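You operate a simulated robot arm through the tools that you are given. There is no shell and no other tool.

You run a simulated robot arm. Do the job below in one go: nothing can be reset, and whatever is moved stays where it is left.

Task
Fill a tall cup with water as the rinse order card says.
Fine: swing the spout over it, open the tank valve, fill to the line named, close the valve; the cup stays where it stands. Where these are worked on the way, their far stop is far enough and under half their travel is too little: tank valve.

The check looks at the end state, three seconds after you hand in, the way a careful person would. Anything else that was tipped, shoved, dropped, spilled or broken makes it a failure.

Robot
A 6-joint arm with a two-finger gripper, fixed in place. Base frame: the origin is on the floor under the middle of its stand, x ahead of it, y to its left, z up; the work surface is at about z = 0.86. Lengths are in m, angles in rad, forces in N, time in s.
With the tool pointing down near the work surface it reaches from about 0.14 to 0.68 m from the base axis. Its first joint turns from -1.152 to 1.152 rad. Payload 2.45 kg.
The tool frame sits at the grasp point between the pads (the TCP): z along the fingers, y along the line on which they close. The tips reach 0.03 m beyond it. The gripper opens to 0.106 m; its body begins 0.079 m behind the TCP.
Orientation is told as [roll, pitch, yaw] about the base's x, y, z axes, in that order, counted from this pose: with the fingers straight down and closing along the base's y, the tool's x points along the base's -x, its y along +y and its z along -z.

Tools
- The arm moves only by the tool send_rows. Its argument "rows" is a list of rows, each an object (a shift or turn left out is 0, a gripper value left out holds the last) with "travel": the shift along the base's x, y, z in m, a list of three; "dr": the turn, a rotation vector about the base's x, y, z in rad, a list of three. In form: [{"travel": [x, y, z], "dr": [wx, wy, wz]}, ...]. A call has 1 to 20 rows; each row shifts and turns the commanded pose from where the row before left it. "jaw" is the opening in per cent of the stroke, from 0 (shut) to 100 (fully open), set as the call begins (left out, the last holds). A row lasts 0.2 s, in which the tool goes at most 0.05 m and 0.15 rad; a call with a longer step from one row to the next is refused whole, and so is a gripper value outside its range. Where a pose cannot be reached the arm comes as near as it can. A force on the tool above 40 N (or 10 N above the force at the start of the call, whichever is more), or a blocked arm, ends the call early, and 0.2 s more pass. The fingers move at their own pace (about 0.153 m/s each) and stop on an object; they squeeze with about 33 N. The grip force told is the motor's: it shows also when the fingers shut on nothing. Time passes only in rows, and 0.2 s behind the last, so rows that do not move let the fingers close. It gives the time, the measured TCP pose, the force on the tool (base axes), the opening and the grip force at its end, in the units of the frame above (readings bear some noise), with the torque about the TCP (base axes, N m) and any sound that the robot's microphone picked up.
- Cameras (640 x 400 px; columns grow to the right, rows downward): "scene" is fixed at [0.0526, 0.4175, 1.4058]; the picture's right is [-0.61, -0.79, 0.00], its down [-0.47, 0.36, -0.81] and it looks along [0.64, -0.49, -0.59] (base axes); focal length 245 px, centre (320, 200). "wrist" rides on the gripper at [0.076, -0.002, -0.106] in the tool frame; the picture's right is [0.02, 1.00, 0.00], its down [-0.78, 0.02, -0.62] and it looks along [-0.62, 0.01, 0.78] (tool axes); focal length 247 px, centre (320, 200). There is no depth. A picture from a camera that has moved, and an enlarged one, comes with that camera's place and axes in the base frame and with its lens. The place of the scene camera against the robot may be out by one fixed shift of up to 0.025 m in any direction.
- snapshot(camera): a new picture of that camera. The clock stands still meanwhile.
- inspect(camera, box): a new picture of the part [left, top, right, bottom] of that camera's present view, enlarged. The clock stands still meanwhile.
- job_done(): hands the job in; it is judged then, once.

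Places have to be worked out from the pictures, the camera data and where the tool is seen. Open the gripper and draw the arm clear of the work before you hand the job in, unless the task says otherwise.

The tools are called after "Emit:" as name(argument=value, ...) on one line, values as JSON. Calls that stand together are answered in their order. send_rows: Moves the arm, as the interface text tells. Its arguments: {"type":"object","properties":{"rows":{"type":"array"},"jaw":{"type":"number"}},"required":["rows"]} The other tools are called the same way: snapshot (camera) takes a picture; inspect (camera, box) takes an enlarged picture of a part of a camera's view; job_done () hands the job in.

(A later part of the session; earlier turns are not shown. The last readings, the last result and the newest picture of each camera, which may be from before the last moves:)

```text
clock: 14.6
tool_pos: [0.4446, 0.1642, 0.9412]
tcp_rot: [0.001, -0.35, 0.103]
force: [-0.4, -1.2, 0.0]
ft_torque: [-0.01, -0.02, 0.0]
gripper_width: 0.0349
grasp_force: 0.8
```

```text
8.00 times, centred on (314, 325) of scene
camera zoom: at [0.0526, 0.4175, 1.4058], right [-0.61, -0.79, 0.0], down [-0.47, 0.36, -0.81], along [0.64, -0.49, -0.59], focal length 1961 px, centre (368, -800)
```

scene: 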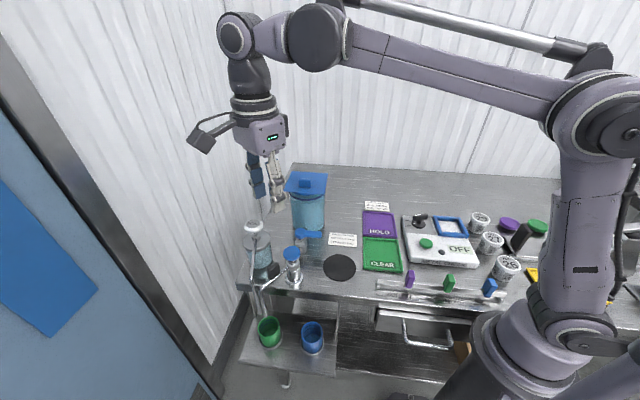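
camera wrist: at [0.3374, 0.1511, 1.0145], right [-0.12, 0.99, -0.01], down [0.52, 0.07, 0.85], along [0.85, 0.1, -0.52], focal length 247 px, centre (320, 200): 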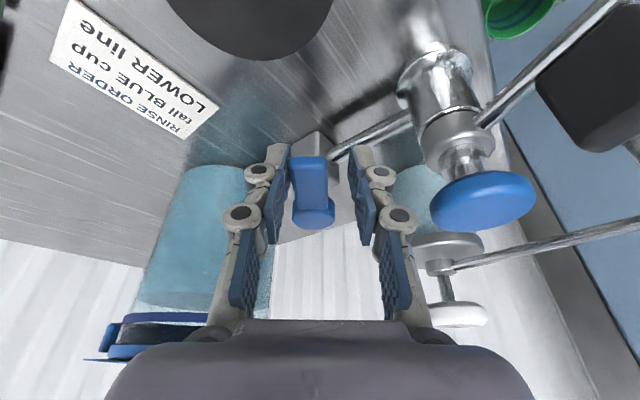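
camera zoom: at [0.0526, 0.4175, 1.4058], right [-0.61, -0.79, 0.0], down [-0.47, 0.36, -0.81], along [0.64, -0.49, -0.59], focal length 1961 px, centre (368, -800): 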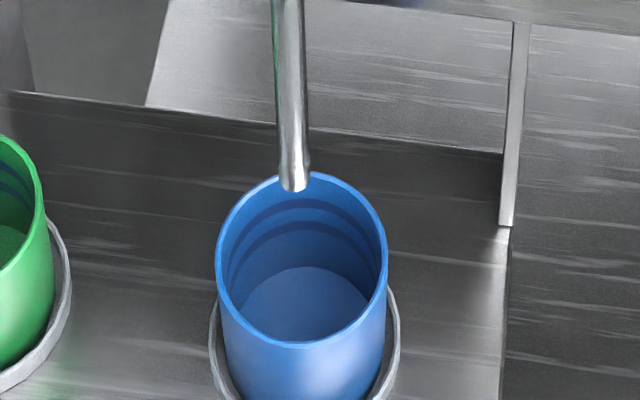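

No water yet at roughly 40° of lever travel. Turning two more steps.

Emit:
send_rows(rows=[{"travel": [0.0008, 0.008, 0], "dr": [0, 0, -0.1358]}])

Emit:
inspect(camera="scene", box=[282, 300, 346, 350])

Emit:
inspect(camera="wrist", box=[230, 100, 410, 250])

```text
clock: 15.0
tool_pos: [0.4457, 0.1723, 0.9405]
tcp_rot: [0.0, -0.352, -0.032]
force: [1.1, -1.9, -0.2]
ft_torque: [-0.05, -0.02, 0.06]
gripper_width: 0.0351
grasp_force: 1.4
```

```text
8.00 times, centred on (314, 325) of scene
camera zoom: at [0.0527, 0.4174, 1.4058], right [-0.61, -0.79, 0.0], down [-0.47, 0.36, -0.81], along [0.64, -0.49, -0.59], focal length 1961 px, centre (368, -800)
```

zoom: 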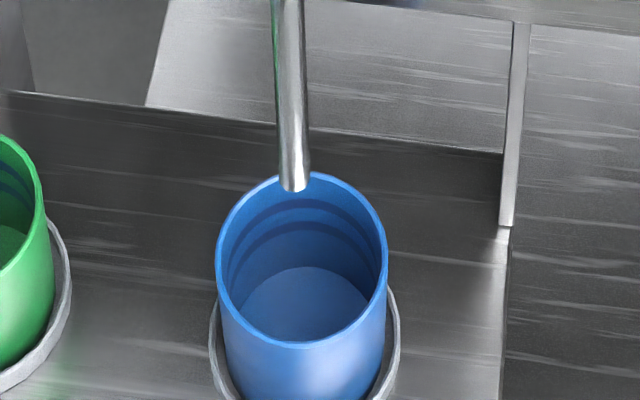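

```text
2.67 times, centred on (320, 175) of wrist
camera zoom: at [0.3377, 0.1733, 1.0147], right [0.01, 1.0, -0.01], down [0.52, 0.0, 0.85], along [0.85, -0.01, -0.52], focal length 659 px, centre (320, 267)
```

zoom: 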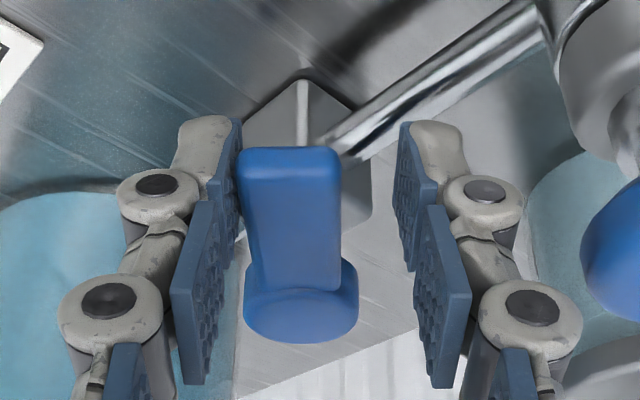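

Lever is just short of mid travel; still dry. Continue one step at a time.

Emit:
send_rows(rows=[{"travel": [0.0021, 0.0078, 0], "dr": [0, 0, -0.1358]}])

Emit:
inspect(camera="scene", box=[282, 300, 346, 350])

Emit:
snapshot(camera="wrist")

```text
clock: 15.4
tool_pos: [0.449, 0.1803, 0.9395]
tcp_rot: [0.001, -0.35, -0.167]
force: [-0.9, -0.3, 1.2]
ft_torque: [-0.02, 0.01, -0.01]
gripper_width: 0.0346
grasp_force: 1.2
```

```text
8.00 times, centred on (314, 325) of scene
camera zoom: at [0.0526, 0.4175, 1.4058], right [-0.61, -0.79, 0.0], down [-0.47, 0.36, -0.81], along [0.64, -0.49, -0.59], focal length 1961 px, centre (368, -800)
```

zoom: 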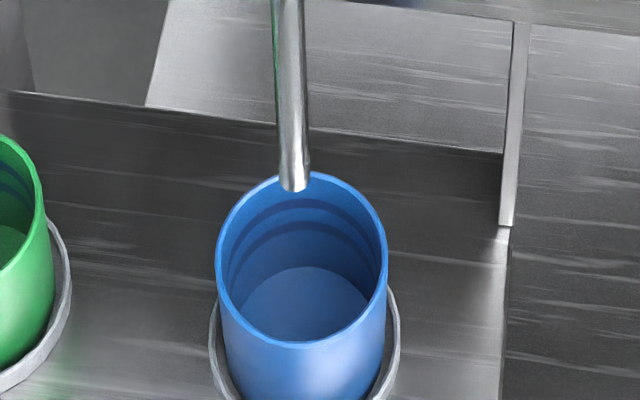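

```text
taken
camera wrist: at [0.3411, 0.196, 1.0139], right [0.15, 0.99, -0.01], down [0.52, -0.07, 0.85], along [0.84, -0.13, -0.52], focal length 247 px, centre (320, 200)
```

wrist: 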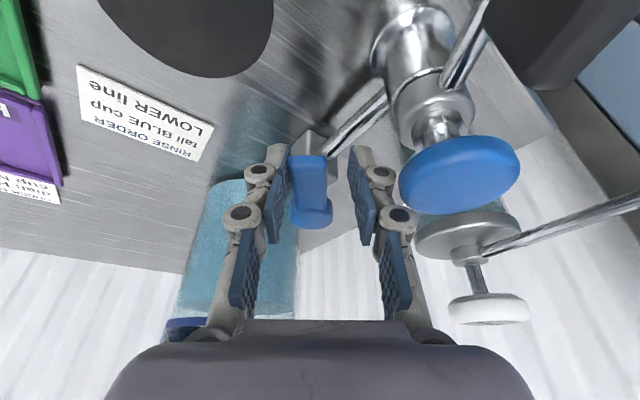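

Still dry at about half travel. The turret's blue knob is getting close to the right finger, so I'll check that gap before continuing.

Emit:
inspect(camera="scene", box=[270, 215, 350, 275])

Emit:
inspect(camera="wrist", box=[240, 100, 540, 260])

```text
6.67 times, centred on (310, 245) of scene
camera zoom: at [0.0526, 0.4175, 1.4058], right [-0.61, -0.79, 0.0], down [-0.47, 0.36, -0.81], along [0.64, -0.49, -0.59], focal length 1634 px, centre (387, -100)
```

zoom: 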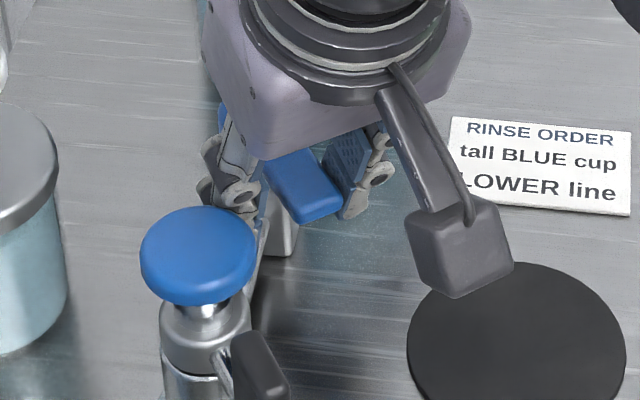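

```text
2.13 times, centred on (390, 180) of wrist
camera zoom: at [0.3411, 0.196, 1.0139], right [0.15, 0.99, -0.01], down [0.52, -0.07, 0.85], along [0.84, -0.13, -0.52], focal length 527 px, centre (171, 243)
```

zoom: 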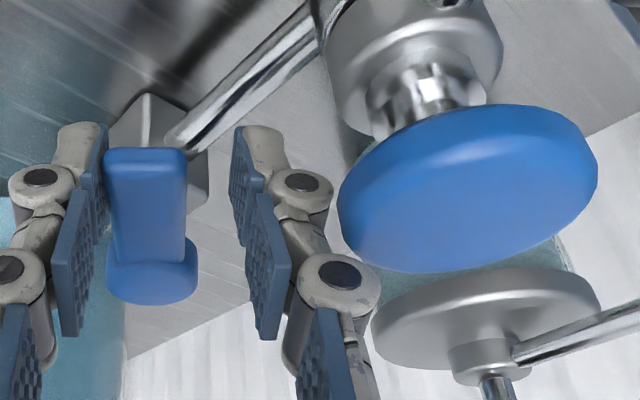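

No contact and forces are near zero. To keep the finger clear of the turret knob I'll let the yaw catch up while advancing in smaller steps, checking for water each time.

Emit:
send_rows(rows=[{"travel": [0.0018, 0.004, 0], "dr": [0, 0, -0.145]}])

Emit:
inspect(camera="scene", box=[282, 300, 346, 350])

Emit:
inspect(camera="wrist", box=[240, 100, 540, 260])

```text
clock: 15.8
tool_pos: [0.451, 0.1827, 0.9398]
tcp_rot: [0.002, -0.351, -0.315]
force: [0.2, -1.8, 0.0]
ft_torque: [-0.01, -0.02, -0.01]
gripper_width: 0.035
grasp_force: 1.1
```

```text
8.00 times, centred on (314, 325) of scene
camera zoom: at [0.0527, 0.4175, 1.4058], right [-0.61, -0.79, 0.0], down [-0.47, 0.36, -0.81], along [0.64, -0.49, -0.59], focal length 1961 px, centre (368, -800)
```

zoom: 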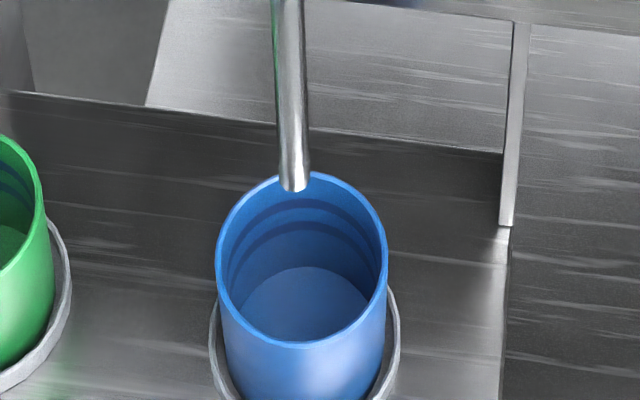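

```text
2.13 times, centred on (390, 180) of wrist
camera zoom: at [0.3459, 0.2147, 1.0143], right [0.29, 0.96, -0.01], down [0.5, -0.15, 0.85], along [0.81, -0.25, -0.52], focal length 527 px, centre (171, 243)
```

zoom: 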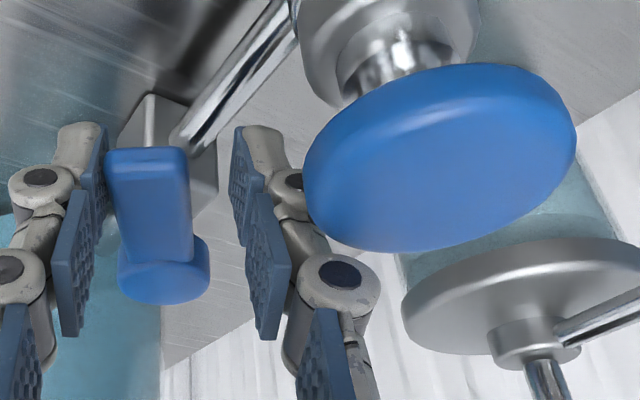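

Still dry and clear of the knob. Continuing the opening with yaw following.

Emit:
send_rows(rows=[{"travel": [0.0024, 0.005, 0], "dr": [0, 0, -0.145]}])

Emit:
inspect(camera="scene", box=[282, 300, 346, 350])

Emit:
inspect(camera="wrist", box=[240, 100, 540, 260])

```text
clock: 16.2
tool_pos: [0.4521, 0.1876, 0.9401]
tcp_rot: [0.002, -0.352, -0.458]
force: [-1.2, -1.6, -0.1]
ft_torque: [-0.02, 0.03, 0.01]
gripper_width: 0.0347
grasp_force: 0.8
```

```text
8.00 times, centred on (314, 325) of scene
camera zoom: at [0.0526, 0.4175, 1.4058], right [-0.61, -0.79, 0.0], down [-0.47, 0.36, -0.81], along [0.64, -0.49, -0.59], focal length 1961 px, centre (368, -800)
```

zoom: 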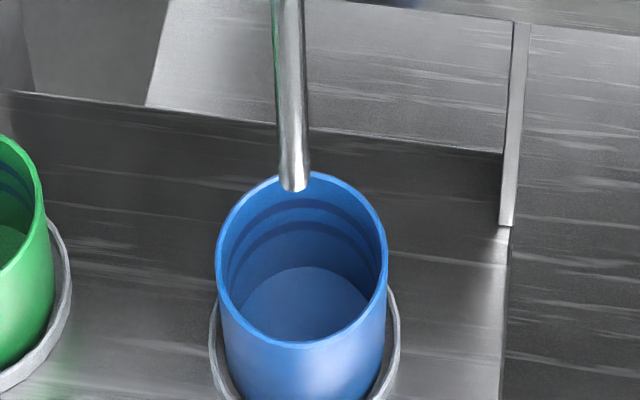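

```text
2.13 times, centred on (390, 180) of wrist
camera zoom: at [0.3535, 0.2338, 1.0146], right [0.42, 0.91, -0.01], down [0.48, -0.22, 0.85], along [0.77, -0.36, -0.52], focal length 527 px, centre (171, 243)
```

zoom: 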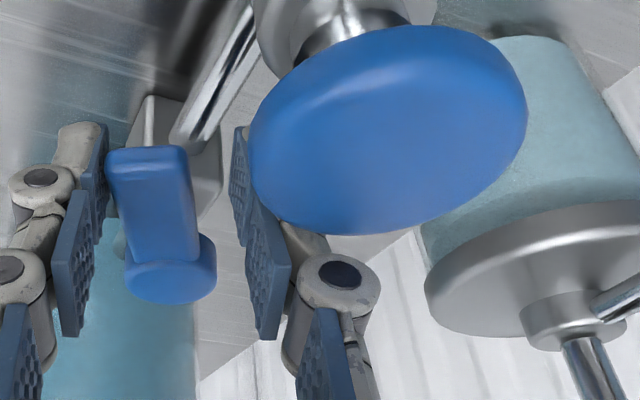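

Still dry; continuing toward the stop in small steps.

Emit:
send_rows(rows=[{"travel": [0.0033, 0.006, 0], "dr": [0, 0, -0.12]}])

Emit:
inspect(camera="scene", box=[282, 300, 346, 350])

Emit:
inspect(camera="wrist", box=[240, 100, 540, 260])

```text
clock: 16.6
tool_pos: [0.4544, 0.1937, 0.9409]
tcp_rot: [0.0, -0.352, -0.577]
force: [-0.2, -1.3, -0.3]
ft_torque: [-0.05, -0.02, -0.02]
gripper_width: 0.0346
grasp_force: 0.3
```

```text
8.00 times, centred on (314, 325) of scene
camera zoom: at [0.0526, 0.4175, 1.4058], right [-0.61, -0.79, 0.0], down [-0.47, 0.36, -0.81], along [0.64, -0.49, -0.59], focal length 1961 px, centre (368, -800)
```

zoom: 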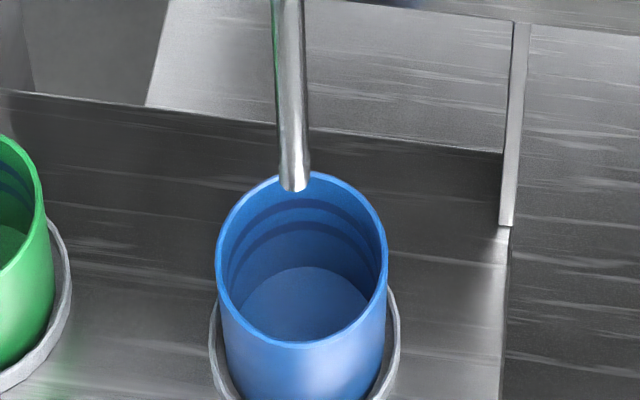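

```text
2.13 times, centred on (390, 180) of wrist
camera zoom: at [0.3623, 0.2515, 1.0144], right [0.53, 0.85, -0.01], down [0.45, -0.27, 0.85], along [0.72, -0.45, -0.52], focal length 527 px, centre (171, 243)
```

zoom: 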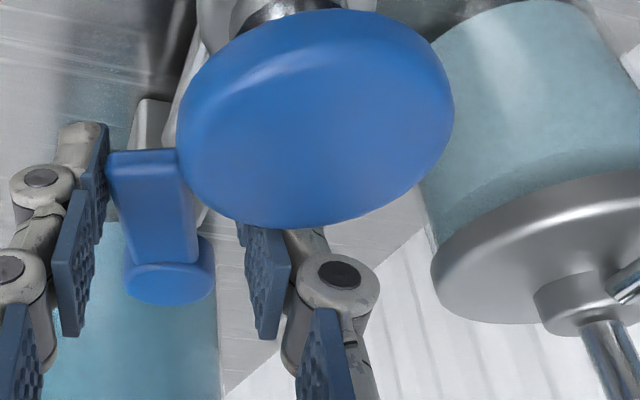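

Still dry at an estimated 70–75° of travel. Continuing to the stop.

Emit:
send_rows(rows=[{"travel": [0.0045, 0.006, 0], "dr": [0, 0, -0.1]}])

Emit:
inspect(camera="scene", box=[282, 300, 346, 350])

Emit:
inspect(camera="scene", box=[260, 200, 360, 275])

Emit:
snapshot(camera="wrist")

```text
clock: 17.0
tool_pos: [0.4592, 0.1998, 0.9408]
tcp_rot: [0.003, -0.349, -0.679]
force: [-1.5, -0.5, -0.7]
ft_torque: [-0.01, 0.01, -0.02]
gripper_width: 0.0351
grasp_force: 0.7
```

```text
8.00 times, centred on (314, 325) of scene
camera zoom: at [0.0526, 0.4175, 1.4058], right [-0.61, -0.79, 0.0], down [-0.47, 0.36, -0.81], along [0.64, -0.49, -0.59], focal length 1961 px, centre (368, -800)
```

zoom: 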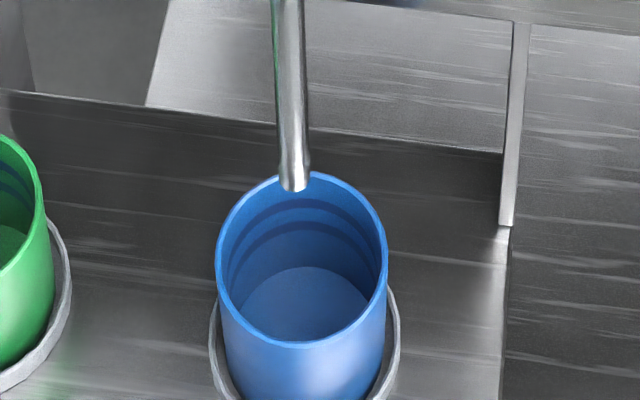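

```text
5.33 times, centred on (310, 238) of scene
camera zoom: at [0.0526, 0.4175, 1.4058], right [-0.61, -0.79, 0.0], down [-0.47, 0.36, -0.81], along [0.64, -0.49, -0.59], focal length 1307 px, centre (373, 0)
```

zoom: 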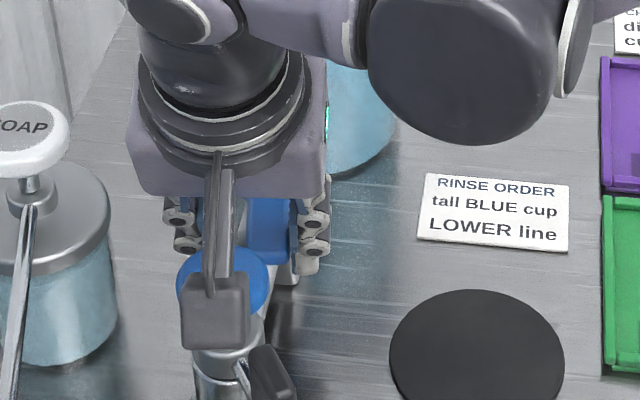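

```text
taken
camera wrist: at [0.3738, 0.2664, 1.0149], right [0.61, 0.79, -0.01], down [0.42, -0.32, 0.85], along [0.67, -0.52, -0.52], focal length 247 px, centre (320, 200)
```

wrist: 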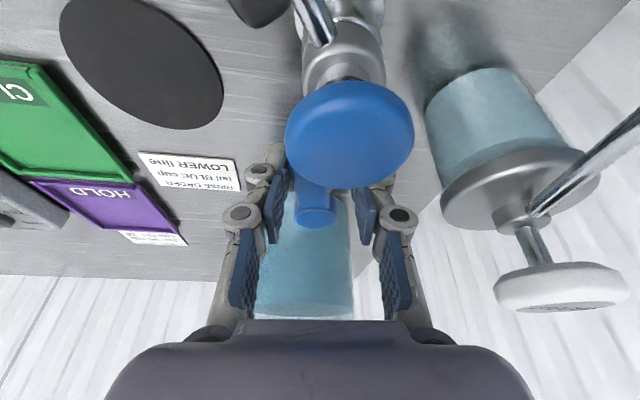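

Almost aligned with the pipe, still dry. I'll push on to the far stop, watching force.

Emit:
send_rows(rows=[{"travel": [0.005, 0.0055, 0], "dr": [0, 0, -0.09]}])

Emit:
inspect(camera="scene", box=[282, 300, 346, 350])

Emit:
inspect(camera="wrist", box=[200, 100, 440, 260])

```text
clock: 17.4
tool_pos: [0.4658, 0.2046, 0.9407]
tcp_rot: [0.001, -0.35, -0.768]
force: [-1.5, -1.9, 0.8]
ft_torque: [-0.02, 0.04, 0.01]
gripper_width: 0.035
grasp_force: 0.9
```

```text
8.00 times, centred on (314, 325) of scene
camera zoom: at [0.0526, 0.4175, 1.4058], right [-0.61, -0.79, 0.0], down [-0.47, 0.36, -0.81], along [0.64, -0.49, -0.59], focal length 1961 px, centre (368, -800)
```

zoom: 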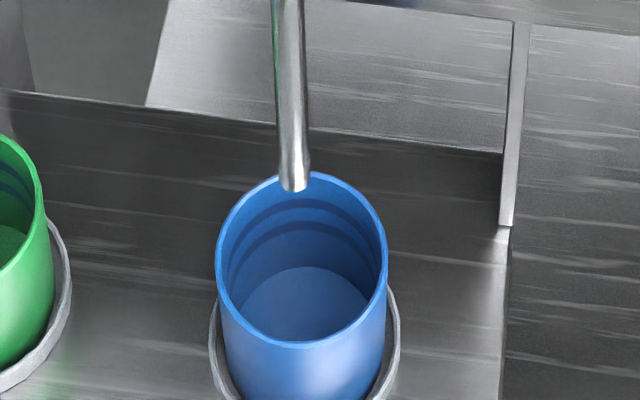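

```text
2.50 times, centred on (320, 180) of wrist
camera zoom: at [0.3856, 0.279, 1.0152], right [0.68, 0.73, -0.01], down [0.39, -0.35, 0.85], along [0.62, -0.58, -0.52], focal length 617 px, centre (320, 250)
```

zoom: 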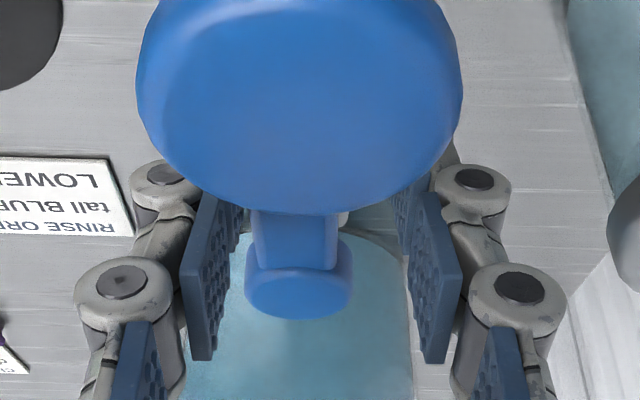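

Lever is near the 90° position. I'll look closely at the cup and spout tip for any trickle.

Emit:
inspect(camera="scene", box=[296, 318, 336, 343])

Emit:
inspect(camera="scene", box=[260, 200, 360, 275])

```text
16.00 times, centred on (316, 330) of scene
camera zoom: at [0.0526, 0.4175, 1.4058], right [-0.61, -0.79, 0.0], down [-0.47, 0.36, -0.81], along [0.64, -0.49, -0.59], focal length 3922 px, centre (384, -1888)
```

zoom: 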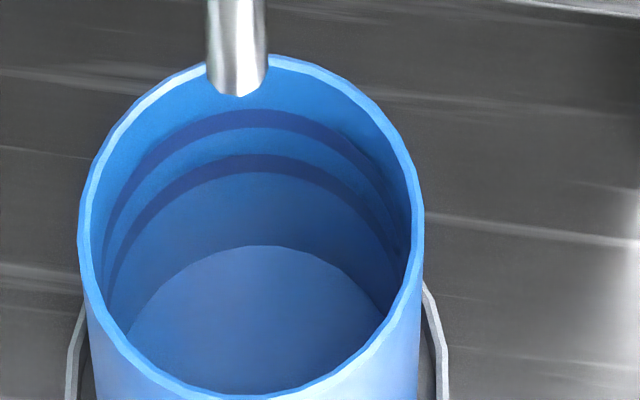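

```text
5.33 times, centred on (310, 238) of scene
camera zoom: at [0.0526, 0.4175, 1.4058], right [-0.61, -0.79, 0.0], down [-0.47, 0.36, -0.81], along [0.64, -0.49, -0.59], focal length 1307 px, centre (373, 0)
```

zoom: 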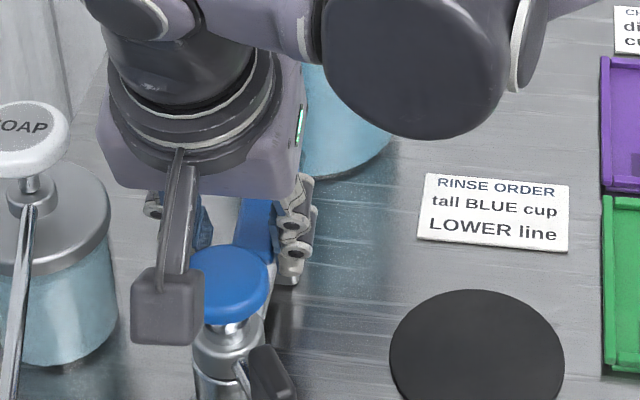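

No trickle. Pushing another step toward the stop to find where it ends.

Emit:
send_rows(rows=[{"travel": [0.0055, 0.0045, 0], "dr": [0, 0, -0.06]}])

Emit:
inspect(camera="scene", box=[296, 318, 336, 343])

Emit:
inspect(camera="wrist", box=[200, 100, 440, 260])

```text
clock: 17.8
tool_pos: [0.4698, 0.2091, 0.9416]
tcp_rot: [-0.005, -0.351, -0.829]
force: [-8.9, -8.9, -4.4]
ft_torque: [-0.14, 0.17, 0.05]
gripper_width: 0.0417
grasp_force: 5.9
```

```text
16.00 times, centred on (316, 330) of scene
camera zoom: at [0.0525, 0.4173, 1.4059], right [-0.61, -0.79, 0.0], down [-0.47, 0.36, -0.81], along [0.64, -0.49, -0.59], focal length 3922 px, centre (384, -1888)
```

zoom: 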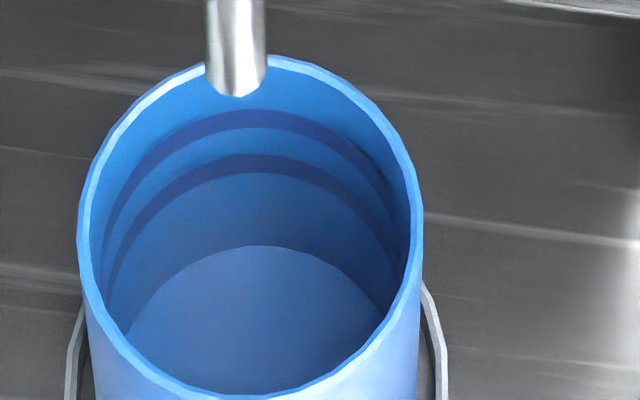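

```text
2.50 times, centred on (320, 180) of wrist
camera zoom: at [0.3956, 0.2872, 1.0161], right [0.72, 0.69, -0.01], down [0.37, -0.37, 0.85], along [0.58, -0.62, -0.52], focal length 617 px, centre (320, 250)
```

zoom: 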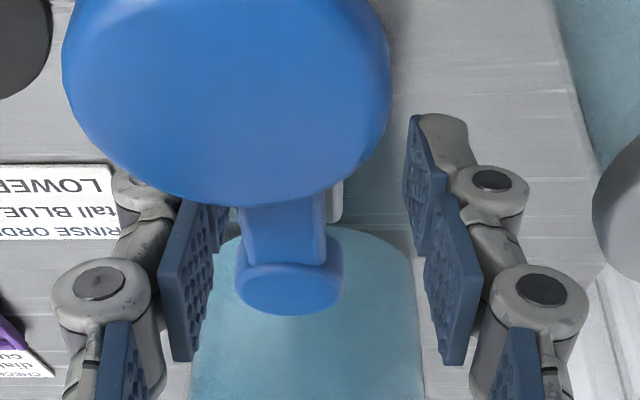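

The far stop is reached (about 12 N). I'll ease off a few millimetres to unload and let a second pass, watching for water.

Emit:
send_rows(rows=[{"travel": [-0.005, -0.0045, 0]}, {"travel": [0, 0, 0]}])

Emit:
inspect(camera="scene", box=[282, 300, 346, 350])

Emit:
snapshot(camera="scene")

```text
clock: 18.4
tool_pos: [0.4668, 0.2064, 0.9408]
tcp_rot: [0.003, -0.35, -0.826]
force: [-0.1, 0.2, -0.4]
ft_torque: [0.03, -0.02, 0.04]
gripper_width: 0.0341
grasp_force: 0.4
```

```text
8.00 times, centred on (314, 325) of scene
camera zoom: at [0.0526, 0.4175, 1.4058], right [-0.61, -0.79, 0.0], down [-0.47, 0.36, -0.81], along [0.64, -0.49, -0.59], focal length 1961 px, centre (368, -800)
```

zoom: 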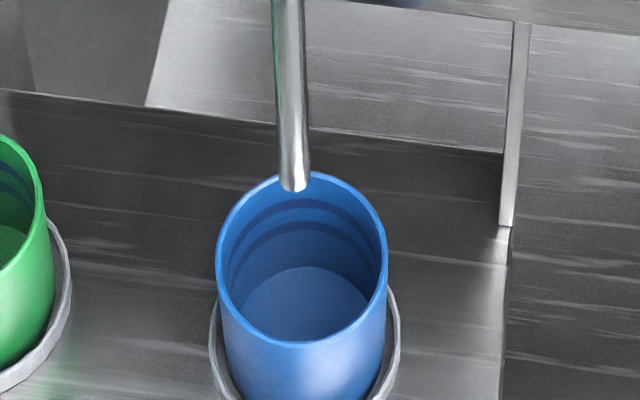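

```text
taken
```

scene: 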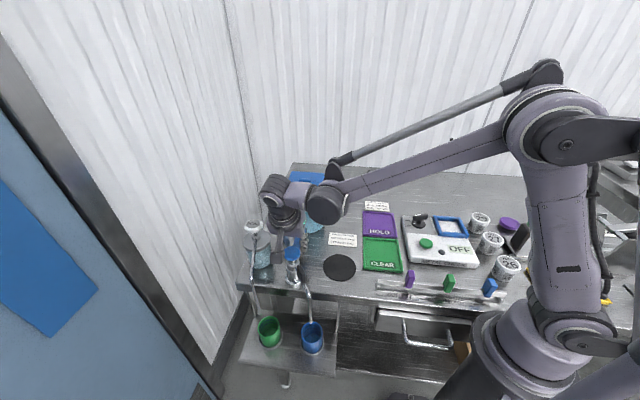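

Still nothing after the stop. I'll wait a little more and compare the cup's inside and listen for sound.

Emit:
send_rows(rows=[{"travel": [0, 0, 0]}, {"travel": [0, 0, 0]}, {"travel": [0, 0, 0]}, {"travel": [0, 0, 0]}])

Emit:
inspect(camera="scene", box=[296, 318, 336, 343])

Emit:
inspect(camera="wrist", box=[200, 60, 440, 260])

```text
clock: 19.4
tool_pos: [0.4654, 0.206, 0.9406]
tcp_rot: [0.002, -0.352, -0.829]
force: [0.0, 0.3, -1.2]
ft_torque: [0.05, -0.02, -0.04]
gripper_width: 0.0339
grasp_force: 0.1
```

```text
16.00 times, centred on (316, 330) of scene
camera zoom: at [0.0526, 0.4175, 1.4058], right [-0.61, -0.79, 0.0], down [-0.47, 0.36, -0.81], along [0.64, -0.49, -0.59], focal length 3922 px, centre (384, -1888)
```

zoom: 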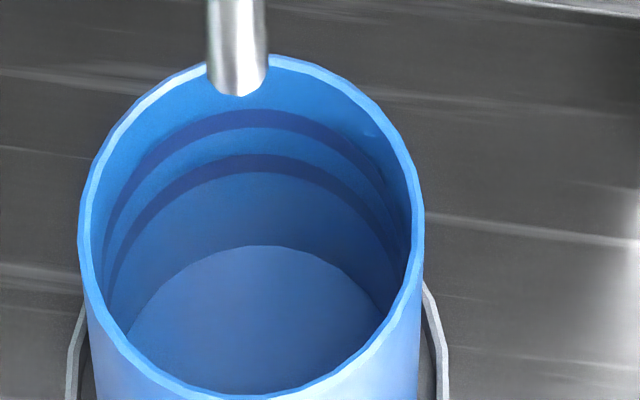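

```text
2.00 times, centred on (320, 160) of wrist
camera zoom: at [0.3913, 0.2837, 1.0152], right [0.72, 0.69, -0.01], down [0.37, -0.37, 0.85], along [0.59, -0.62, -0.52], focal length 494 px, centre (320, 280)
```

zoom: 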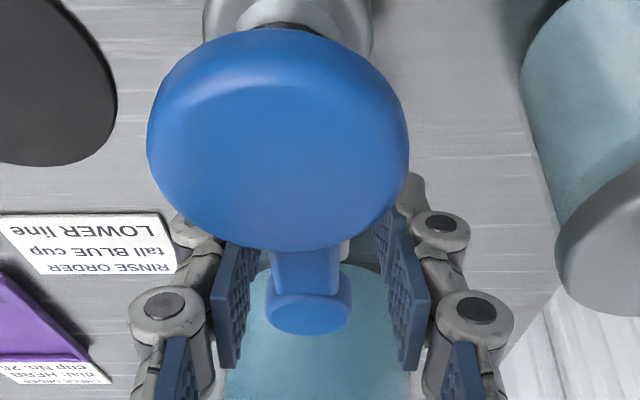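

Fully open yet dry: the mushroom knob on the turret stands on an exposed stem like the soap pump, so it is evidently a press-to-pour head. I'll leave the lever at its open stop, widen the cage, and lift off straight up.

Emit:
send_rows(rows=[{"travel": [0, 0, 0]}, {"travel": [0, 0, 0.02]}, {"travel": [0, 0, 0.04]}, {"travel": [0, 0, 0.04]}, {"travel": [0, 0, 0.04]}, {"travel": [0, 0, 0]}], jaw=38)

Emit:
snapshot(camera="wrist")

Emit:
inspect(camera="scene", box=[250, 200, 378, 350])

```text
clock: 20.8
tool_pos: [0.4634, 0.2047, 1.0808]
tcp_rot: [0.002, -0.352, -0.828]
force: [0.1, 0.1, -1.1]
ft_torque: [0.01, -0.01, 0.0]
gripper_width: 0.0403
grasp_force: 0.1
```

```text
taken
camera wrist: at [0.3885, 0.283, 1.1553], right [0.72, 0.69, -0.01], down [0.37, -0.37, 0.85], along [0.59, -0.62, -0.52], focal length 247 px, centre (320, 200)
```

wrist: 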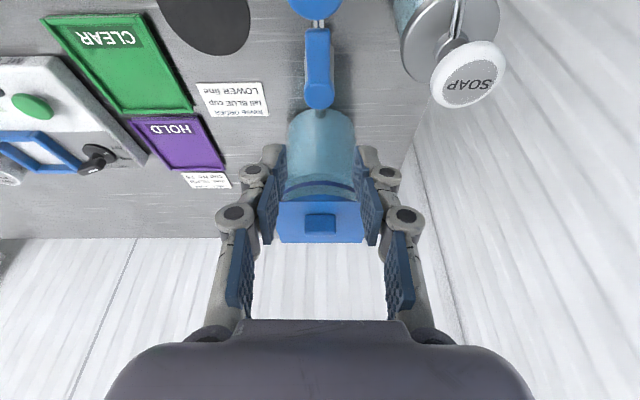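

```text
2.67 times, centred on (314, 275) of scene
camera zoom: at [0.0526, 0.4175, 1.4058], right [-0.61, -0.79, 0.0], down [-0.47, 0.36, -0.81], along [0.64, -0.49, -0.59], focal length 654 px, centre (336, 0)
```

zoom: 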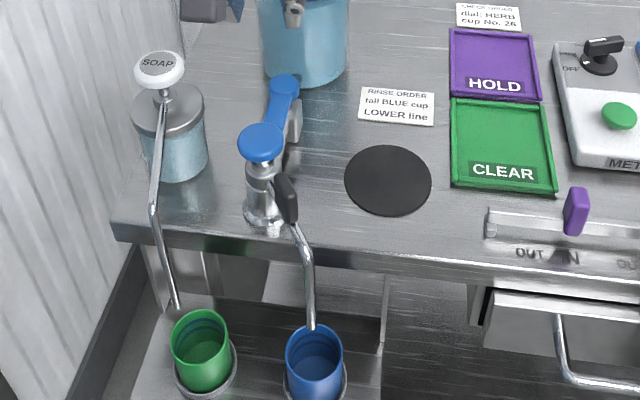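

The lever now lies along the pipe (open), and everything else is undisturbed. I'll straighten the tool, close the fingers and position above the knob at about (0.427, 0.237).

Emit:
send_rows(rows=[{"travel": [-0.008, 0.007, 0], "dr": [0.0859, 0.0789, 0]}, {"travel": [-0.008, 0.007, 0], "dr": [0.0859, 0.0789, 0]}, {"travel": [-0.008, 0.007, 0], "dr": [0.0859, 0.0789, 0]}, {"travel": [-0.006, 0.006, 0], "dr": [0, 0, 0.138]}, {"travel": [-0.0065, 0.005, 0], "dr": [0, 0, 0.138]}, {"travel": [0, 0, 0], "dr": [0, 0, 0.138]}, {"travel": [0, 0, 0], "dr": [0, 0, 0.138]}, {"travel": [0, 0, 0], "dr": [0, 0, 0.138]}, {"travel": [0, 0, 0], "dr": [0, 0, 0.138]}, {"travel": [0, 0, 0]}], jaw=0)

Emit:
snapshot(camera="wrist")

Emit:
snapshot(camera="scene")

```text
clock: 23.0
tool_pos: [0.4302, 0.2376, 1.0809]
tcp_rot: [0.001, -0.001, 0.004]
force: [0.3, 0.0, -0.6]
ft_torque: [0.05, 0.02, 0.01]
gripper_width: 0.0001
grasp_force: 28.6
```

```text
taken
camera wrist: at [0.3532, 0.2362, 1.1877], right [-0.02, 1.0, 0.0], down [0.78, 0.02, 0.62], along [0.62, 0.02, -0.78], focal length 247 px, centre (320, 200)
```

wrist: 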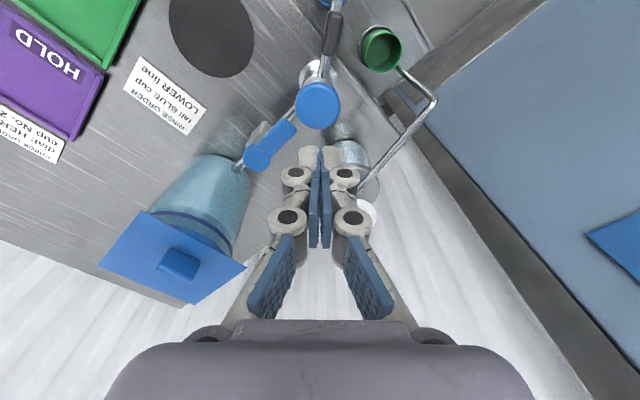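

```text
taken
```

scene: 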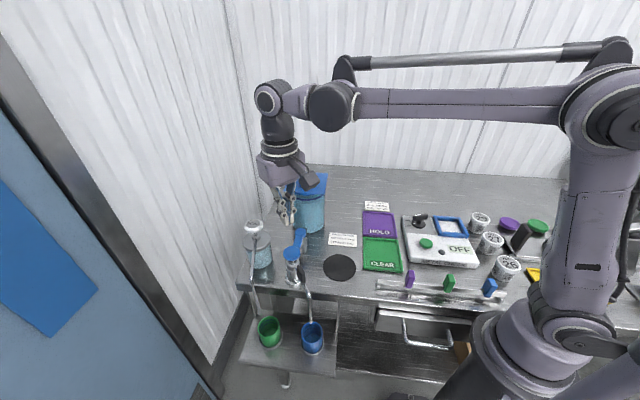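

The knob is nearly centred beneath the closed fingertips (about 2–3 mm off). I'll correct and descend to just above it.

Emit:
send_rows(rows=[{"travel": [-0.002, -0.0025, -0.03]}, {"travel": [0, 0, -0.03]}, {"travel": [0, 0, -0.012]}, {"travel": [0, 0, 0]}], jaw=0)

Emit:
inspect(camera="wrist", box=[220, 60, 420, 260])

Emit:
inspect(camera="scene", box=[250, 190, 346, 290])

```text
clock: 24.0
tool_pos: [0.4282, 0.2357, 1.0103]
tcp_rot: [0.003, 0.0, 0.002]
force: [0.6, 0.2, 0.4]
ft_torque: [0.02, 0.02, -0.01]
gripper_width: 0.0001
grasp_force: 28.8
```

```text
2.00 times, centred on (320, 160) of wrist
camera zoom: at [0.351, 0.233, 1.1158], right [-0.02, 1.0, 0.0], down [0.78, 0.02, 0.62], along [0.62, 0.02, -0.78], focal length 494 px, centre (320, 280)
```

zoom: 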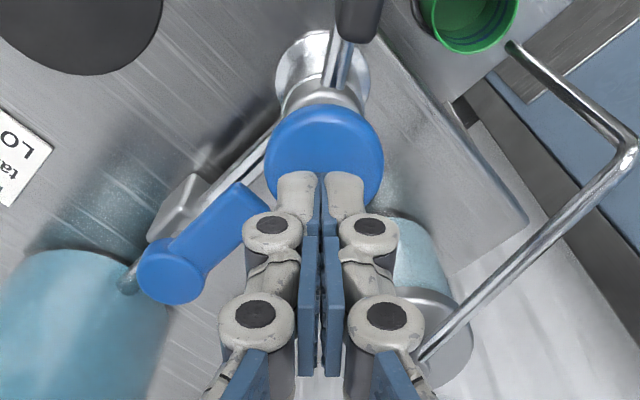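

```text
4.00 times, centred on (298, 240) of scene
camera zoom: at [0.0526, 0.4175, 1.4058], right [-0.61, -0.79, 0.0], down [-0.47, 0.36, -0.81], along [0.64, -0.49, -0.59], focal length 980 px, centre (408, 40)
```

zoom: 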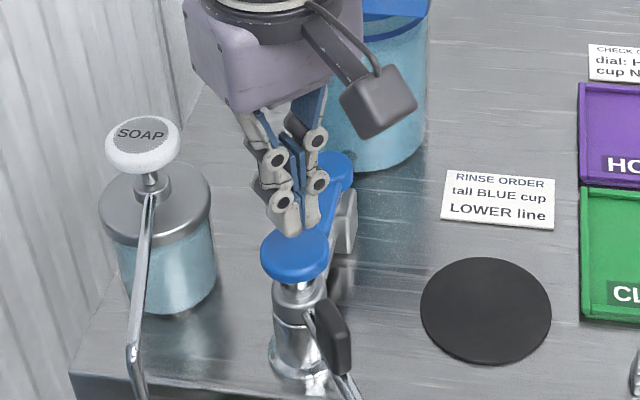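

Well centred over the knob with about 2 cm to go. Descending slowly to contact.

Emit:
send_rows(rows=[{"travel": [-0.002, 0, -0.01]}, {"travel": [0, 0, -0.007]}, {"travel": [0, 0, -0.005]}])

Emit:
inspect(camera="scene", box=[250, 190, 346, 290])

Emit:
inspect(camera="scene", box=[282, 300, 346, 350])

```text
clock: 24.8
tool_pos: [0.4257, 0.2348, 0.9864]
tcp_rot: [0.001, 0.001, 0.002]
force: [-0.2, 0.6, 1.3]
ft_torque: [0.03, 0.0, -0.01]
gripper_width: 0.0061
grasp_force: 28.1
```

```text
4.00 times, centred on (298, 240) of scene
camera zoom: at [0.0526, 0.4175, 1.4058], right [-0.61, -0.79, 0.0], down [-0.47, 0.36, -0.81], along [0.64, -0.49, -0.59], focal length 980 px, centre (408, 40)
```

zoom: 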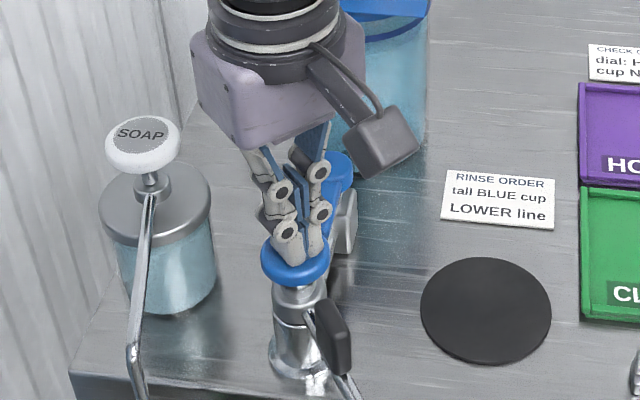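

```text
8.00 times, centred on (314, 325) of scene
camera zoom: at [0.0526, 0.4175, 1.4058], right [-0.61, -0.79, 0.0], down [-0.47, 0.36, -0.81], along [0.64, -0.49, -0.59], focal length 1961 px, centre (368, -800)
```

zoom: 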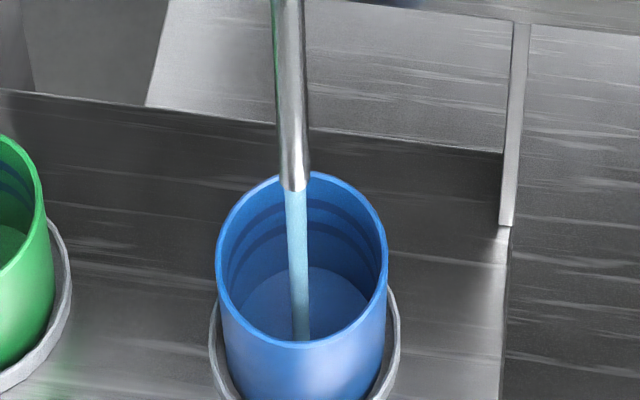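

Water is flowing into the blue cup now that the knob is pressed. I'll hold for a short moment and check the level.

Emit:
send_rows(rows=[{"travel": [0, 0, 0]}])

Emit:
inspect(camera="scene", box=[296, 318, 336, 343])

Emit:
inspect(camera="scene", box=[266, 230, 330, 280])

```text
clock: 25.2
tool_pos: [0.4264, 0.2349, 0.9863]
tcp_rot: [0.002, -0.002, 0.001]
force: [0.0, 1.3, 1.7]
ft_torque: [0.03, 0.04, 0.01]
gripper_width: 0.0062
grasp_force: 28.7
```

```text
16.00 times, centred on (316, 330) of scene
camera zoom: at [0.0526, 0.4175, 1.4058], right [-0.61, -0.79, 0.0], down [-0.47, 0.36, -0.81], along [0.64, -0.49, -0.59], focal length 3922 px, centre (384, -1888)
```

zoom: 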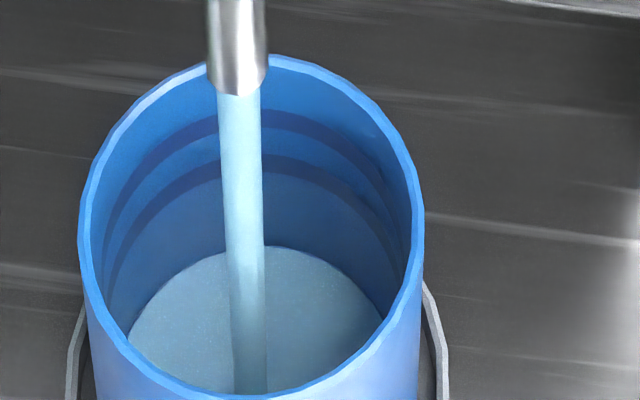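

```text
8.00 times, centred on (298, 255) of scene
camera zoom: at [0.0526, 0.4175, 1.4058], right [-0.61, -0.79, 0.0], down [-0.47, 0.36, -0.81], along [0.64, -0.49, -0.59], focal length 1961 px, centre (496, -240)
```

zoom: 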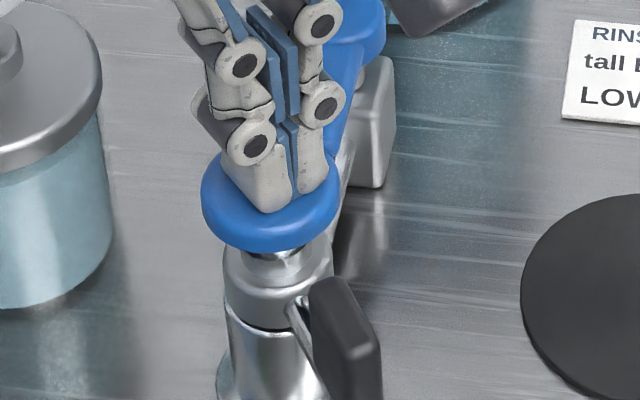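

The flow is steady and the cup floor is just wetted. Holding on for another half second and re-checking.

Emit:
send_rows(rows=[{"travel": [0, 0, 0]}, {"travel": [0, 0, 0]}])

Emit:
inspect(camera="scene", box=[296, 318, 336, 343])

```text
clock: 25.8
tool_pos: [0.4269, 0.2346, 0.9872]
tcp_rot: [0.002, 0.0, 0.0]
force: [-0.3, 1.1, 1.4]
ft_torque: [-0.01, -0.01, 0.0]
gripper_width: 0.0062
grasp_force: 28.2
```

```text
16.00 times, centred on (316, 330) of scene
camera zoom: at [0.0526, 0.4175, 1.4058], right [-0.61, -0.79, 0.0], down [-0.47, 0.36, -0.81], along [0.64, -0.49, -0.59], focal length 3922 px, centre (384, -1888)
```

zoom: 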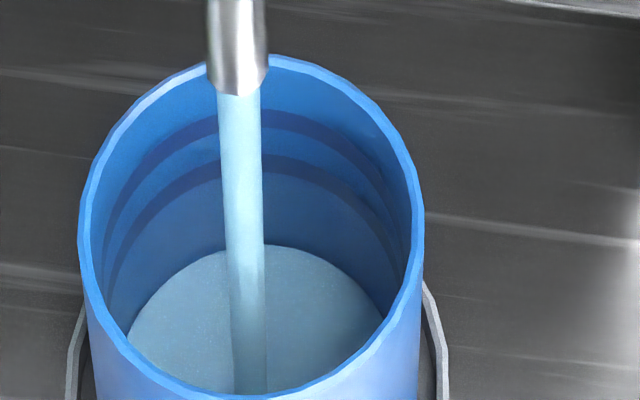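

The level rises slowly. I'll hold about 1.2 s and compare.

Emit:
send_rows(rows=[{"travel": [0, 0, 0]}, {"travel": [0, 0, 0]}, {"travel": [0, 0, 0]}, {"travel": [0, 0, 0]}, {"travel": [0, 0, 0]}])

Emit:
inspect(camera="scene", box=[296, 318, 336, 343])

```text
clock: 27.0
tool_pos: [0.4271, 0.2358, 0.9864]
tcp_rot: [0.003, 0.0, 0.002]
force: [0.4, -0.3, 2.5]
ft_torque: [-0.01, -0.02, 0.01]
gripper_width: 0.0058
grasp_force: 28.7
```

```text
16.00 times, centred on (316, 330) of scene
camera zoom: at [0.0526, 0.4175, 1.4058], right [-0.61, -0.79, 0.0], down [-0.47, 0.36, -0.81], along [0.64, -0.49, -0.59], focal length 3922 px, centre (384, -1888)
```

zoom: 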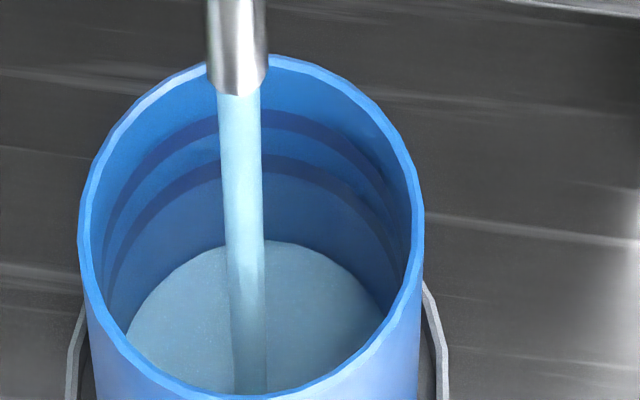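

Rate is about 4 px per second of image rise; the lower line is about 75 px above. I'll hold 4 s and re-measure.

Emit:
send_rows(rows=[{"travel": [0, 0, 0]}, {"travel": [0, 0, 0]}, {"travel": [0, 0, 0]}, {"travel": [0, 0, 0]}, {"travel": [0, 0, 0]}, {"travel": [0, 0, 0]}, {"travel": [0, 0, 0]}, {"travel": [0, 0, 0]}, {"travel": [0, 0, 0]}, {"travel": [0, 0, 0]}, {"travel": [0, 0, 0]}, {"travel": [0, 0, 0]}, {"travel": [0, 0, 0]}, {"travel": [0, 0, 0]}, {"travel": [0, 0, 0]}, {"travel": [0, 0, 0]}, {"travel": [0, 0, 0]}, {"travel": [0, 0, 0]}, {"travel": [0, 0, 0]}])

Emit:
inspect(camera="scene", box=[296, 318, 336, 343])

Emit:
inspect(camera="scene", box=[230, 220, 390, 360])

```text
clock: 31.0
tool_pos: [0.4266, 0.2348, 0.9866]
tcp_rot: [0.003, 0.001, 0.003]
force: [0.4, -0.6, 1.7]
ft_torque: [-0.01, 0.02, 0.0]
gripper_width: 0.0059
grasp_force: 28.7
```

```text
16.00 times, centred on (316, 330) of scene
camera zoom: at [0.0526, 0.4175, 1.4058], right [-0.61, -0.79, 0.0], down [-0.47, 0.36, -0.81], along [0.64, -0.49, -0.59], focal length 3922 px, centre (384, -1888)
```

zoom: 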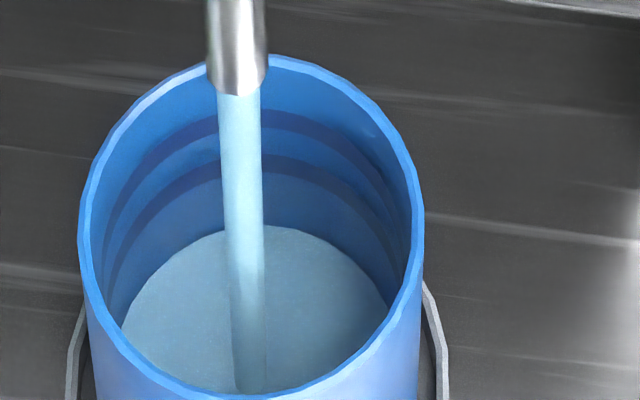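

```text
2.86 times, centred on (310, 290) of scene
camera zoom: at [0.0526, 0.4175, 1.4058], right [-0.61, -0.79, 0.0], down [-0.47, 0.36, -0.81], along [0.64, -0.49, -0.59], focal length 700 px, centre (349, -57)
```

zoom: 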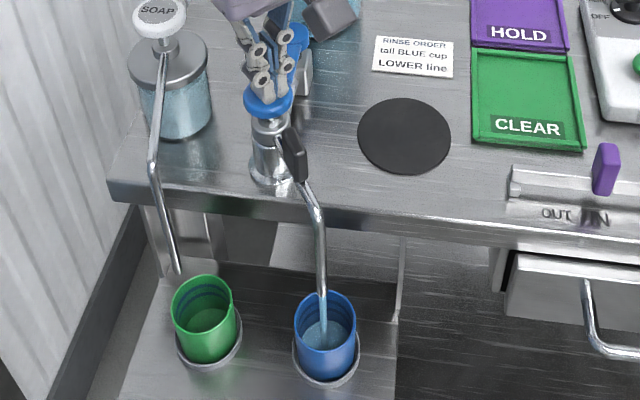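

Level is at row about 227, rising 3.3 px/s; the lower line's band spans about 155–173 at the back wall. Continuing to hold.

Emit:
send_rows(rows=[{"travel": [0, 0, 0]}, {"travel": [0, 0, 0]}, {"travel": [0, 0, 0]}, {"travel": [0, 0, 0]}, {"travel": [0, 0, 0]}, {"travel": [0, 0, 0]}, {"travel": [0, 0, 0]}, {"travel": [0, 0, 0]}, {"travel": [0, 0, 0]}, {"travel": [0, 0, 0]}, {"travel": [0, 0, 0]}, {"travel": [0, 0, 0]}, {"travel": [0, 0, 0]}, {"travel": [0, 0, 0]}, {"travel": [0, 0, 0]}, {"travel": [0, 0, 0]}, {"travel": [0, 0, 0]}, {"travel": [0, 0, 0]}, {"travel": [0, 0, 0]}, {"travel": [0, 0, 0]}])

Emit:
inspect(camera="scene", box=[296, 318, 336, 343])

```text
clock: 35.2
tool_pos: [0.4262, 0.2354, 0.9866]
tcp_rot: [0.001, 0.0, 0.0]
force: [-0.7, 0.2, 2.2]
ft_torque: [0.01, -0.04, 0.02]
gripper_width: 0.0059
grasp_force: 28.9
```

```text
16.00 times, centred on (316, 330) of scene
camera zoom: at [0.0526, 0.4175, 1.4058], right [-0.61, -0.79, 0.0], down [-0.47, 0.36, -0.81], along [0.64, -0.49, -0.59], focal length 3922 px, centre (384, -1888)
```

zoom: 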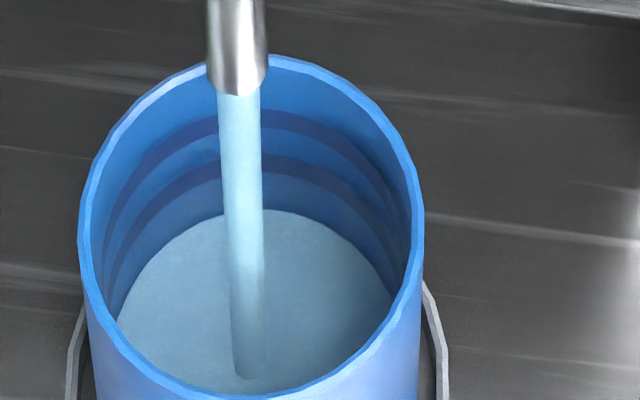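

Row now about 209, about 4 px/s. Holding for another 4.2 s.

Emit:
send_rows(rows=[{"travel": [0, 0, 0]}, {"travel": [0, 0, 0]}, {"travel": [0, 0, 0]}, {"travel": [0, 0, 0]}, {"travel": [0, 0, 0]}, {"travel": [0, 0, 0]}, {"travel": [0, 0, 0]}, {"travel": [0, 0, 0]}, {"travel": [0, 0, 0]}, {"travel": [0, 0, 0]}, {"travel": [0, 0, 0]}, {"travel": [0, 0, 0]}, {"travel": [0, 0, 0]}, {"travel": [0, 0, 0]}, {"travel": [0, 0, 0]}, {"travel": [0, 0, 0]}, {"travel": [0, 0, 0]}, {"travel": [0, 0, 0]}, {"travel": [0, 0, 0]}, {"travel": [0, 0, 0]}])

Emit:
inspect(camera="scene", box=[296, 318, 336, 343])

```text
clock: 39.4
tool_pos: [0.4261, 0.2346, 0.9864]
tcp_rot: [0.001, 0.0, 0.002]
force: [0.2, 0.7, 2.0]
ft_torque: [0.01, -0.01, 0.01]
gripper_width: 0.0061
grasp_force: 29.0
```

```text
16.00 times, centred on (316, 330) of scene
camera zoom: at [0.0526, 0.4175, 1.4058], right [-0.61, -0.79, 0.0], down [-0.47, 0.36, -0.81], along [0.64, -0.49, -0.59], focal length 3922 px, centre (384, -1888)
```

zoom: 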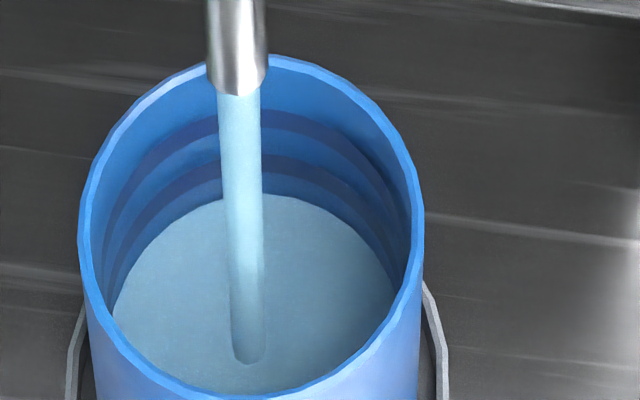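

Row about 194. Holding another 3.8 s, then I'll step finely.

Emit:
send_rows(rows=[{"travel": [0, 0, 0]}, {"travel": [0, 0, 0]}, {"travel": [0, 0, 0]}, {"travel": [0, 0, 0]}, {"travel": [0, 0, 0]}, {"travel": [0, 0, 0]}, {"travel": [0, 0, 0]}, {"travel": [0, 0, 0]}, {"travel": [0, 0, 0]}, {"travel": [0, 0, 0]}, {"travel": [0, 0, 0]}, {"travel": [0, 0, 0]}, {"travel": [0, 0, 0]}, {"travel": [0, 0, 0]}, {"travel": [0, 0, 0]}, {"travel": [0, 0, 0]}, {"travel": [0, 0, 0]}, {"travel": [0, 0, 0]}])

Emit:
inspect(camera="scene", box=[296, 318, 336, 343])

Emit:
inspect(camera="scene", box=[302, 322, 326, 337])

```text
clock: 43.2
tool_pos: [0.4273, 0.2356, 0.9864]
tcp_rot: [0.003, 0.001, 0.002]
force: [0.6, 0.2, 1.5]
ft_torque: [-0.02, 0.02, 0.01]
gripper_width: 0.0061
grasp_force: 29.1
```

```text
16.00 times, centred on (316, 330) of scene
camera zoom: at [0.0526, 0.4175, 1.4058], right [-0.61, -0.79, 0.0], down [-0.47, 0.36, -0.81], along [0.64, -0.49, -0.59], focal length 3922 px, centre (384, -1888)
```

zoom: 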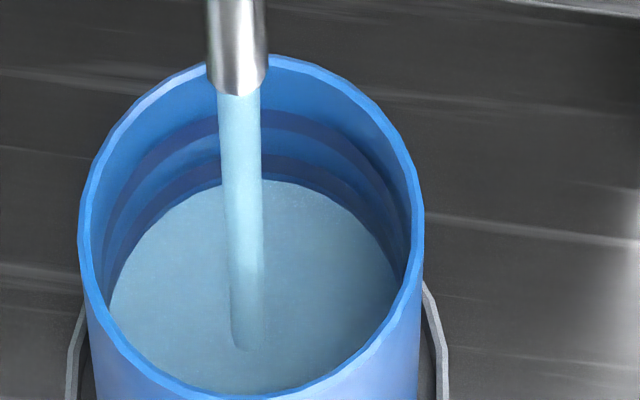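

```text
16.00 times, centred on (314, 330) of scene
camera zoom: at [0.0526, 0.4175, 1.4058], right [-0.61, -0.79, 0.0], down [-0.47, 0.36, -0.81], along [0.64, -0.49, -0.59], focal length 3922 px, centre (416, -1872)
```

zoom: 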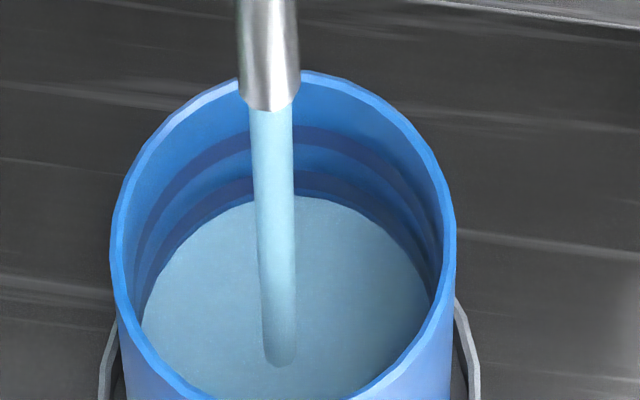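

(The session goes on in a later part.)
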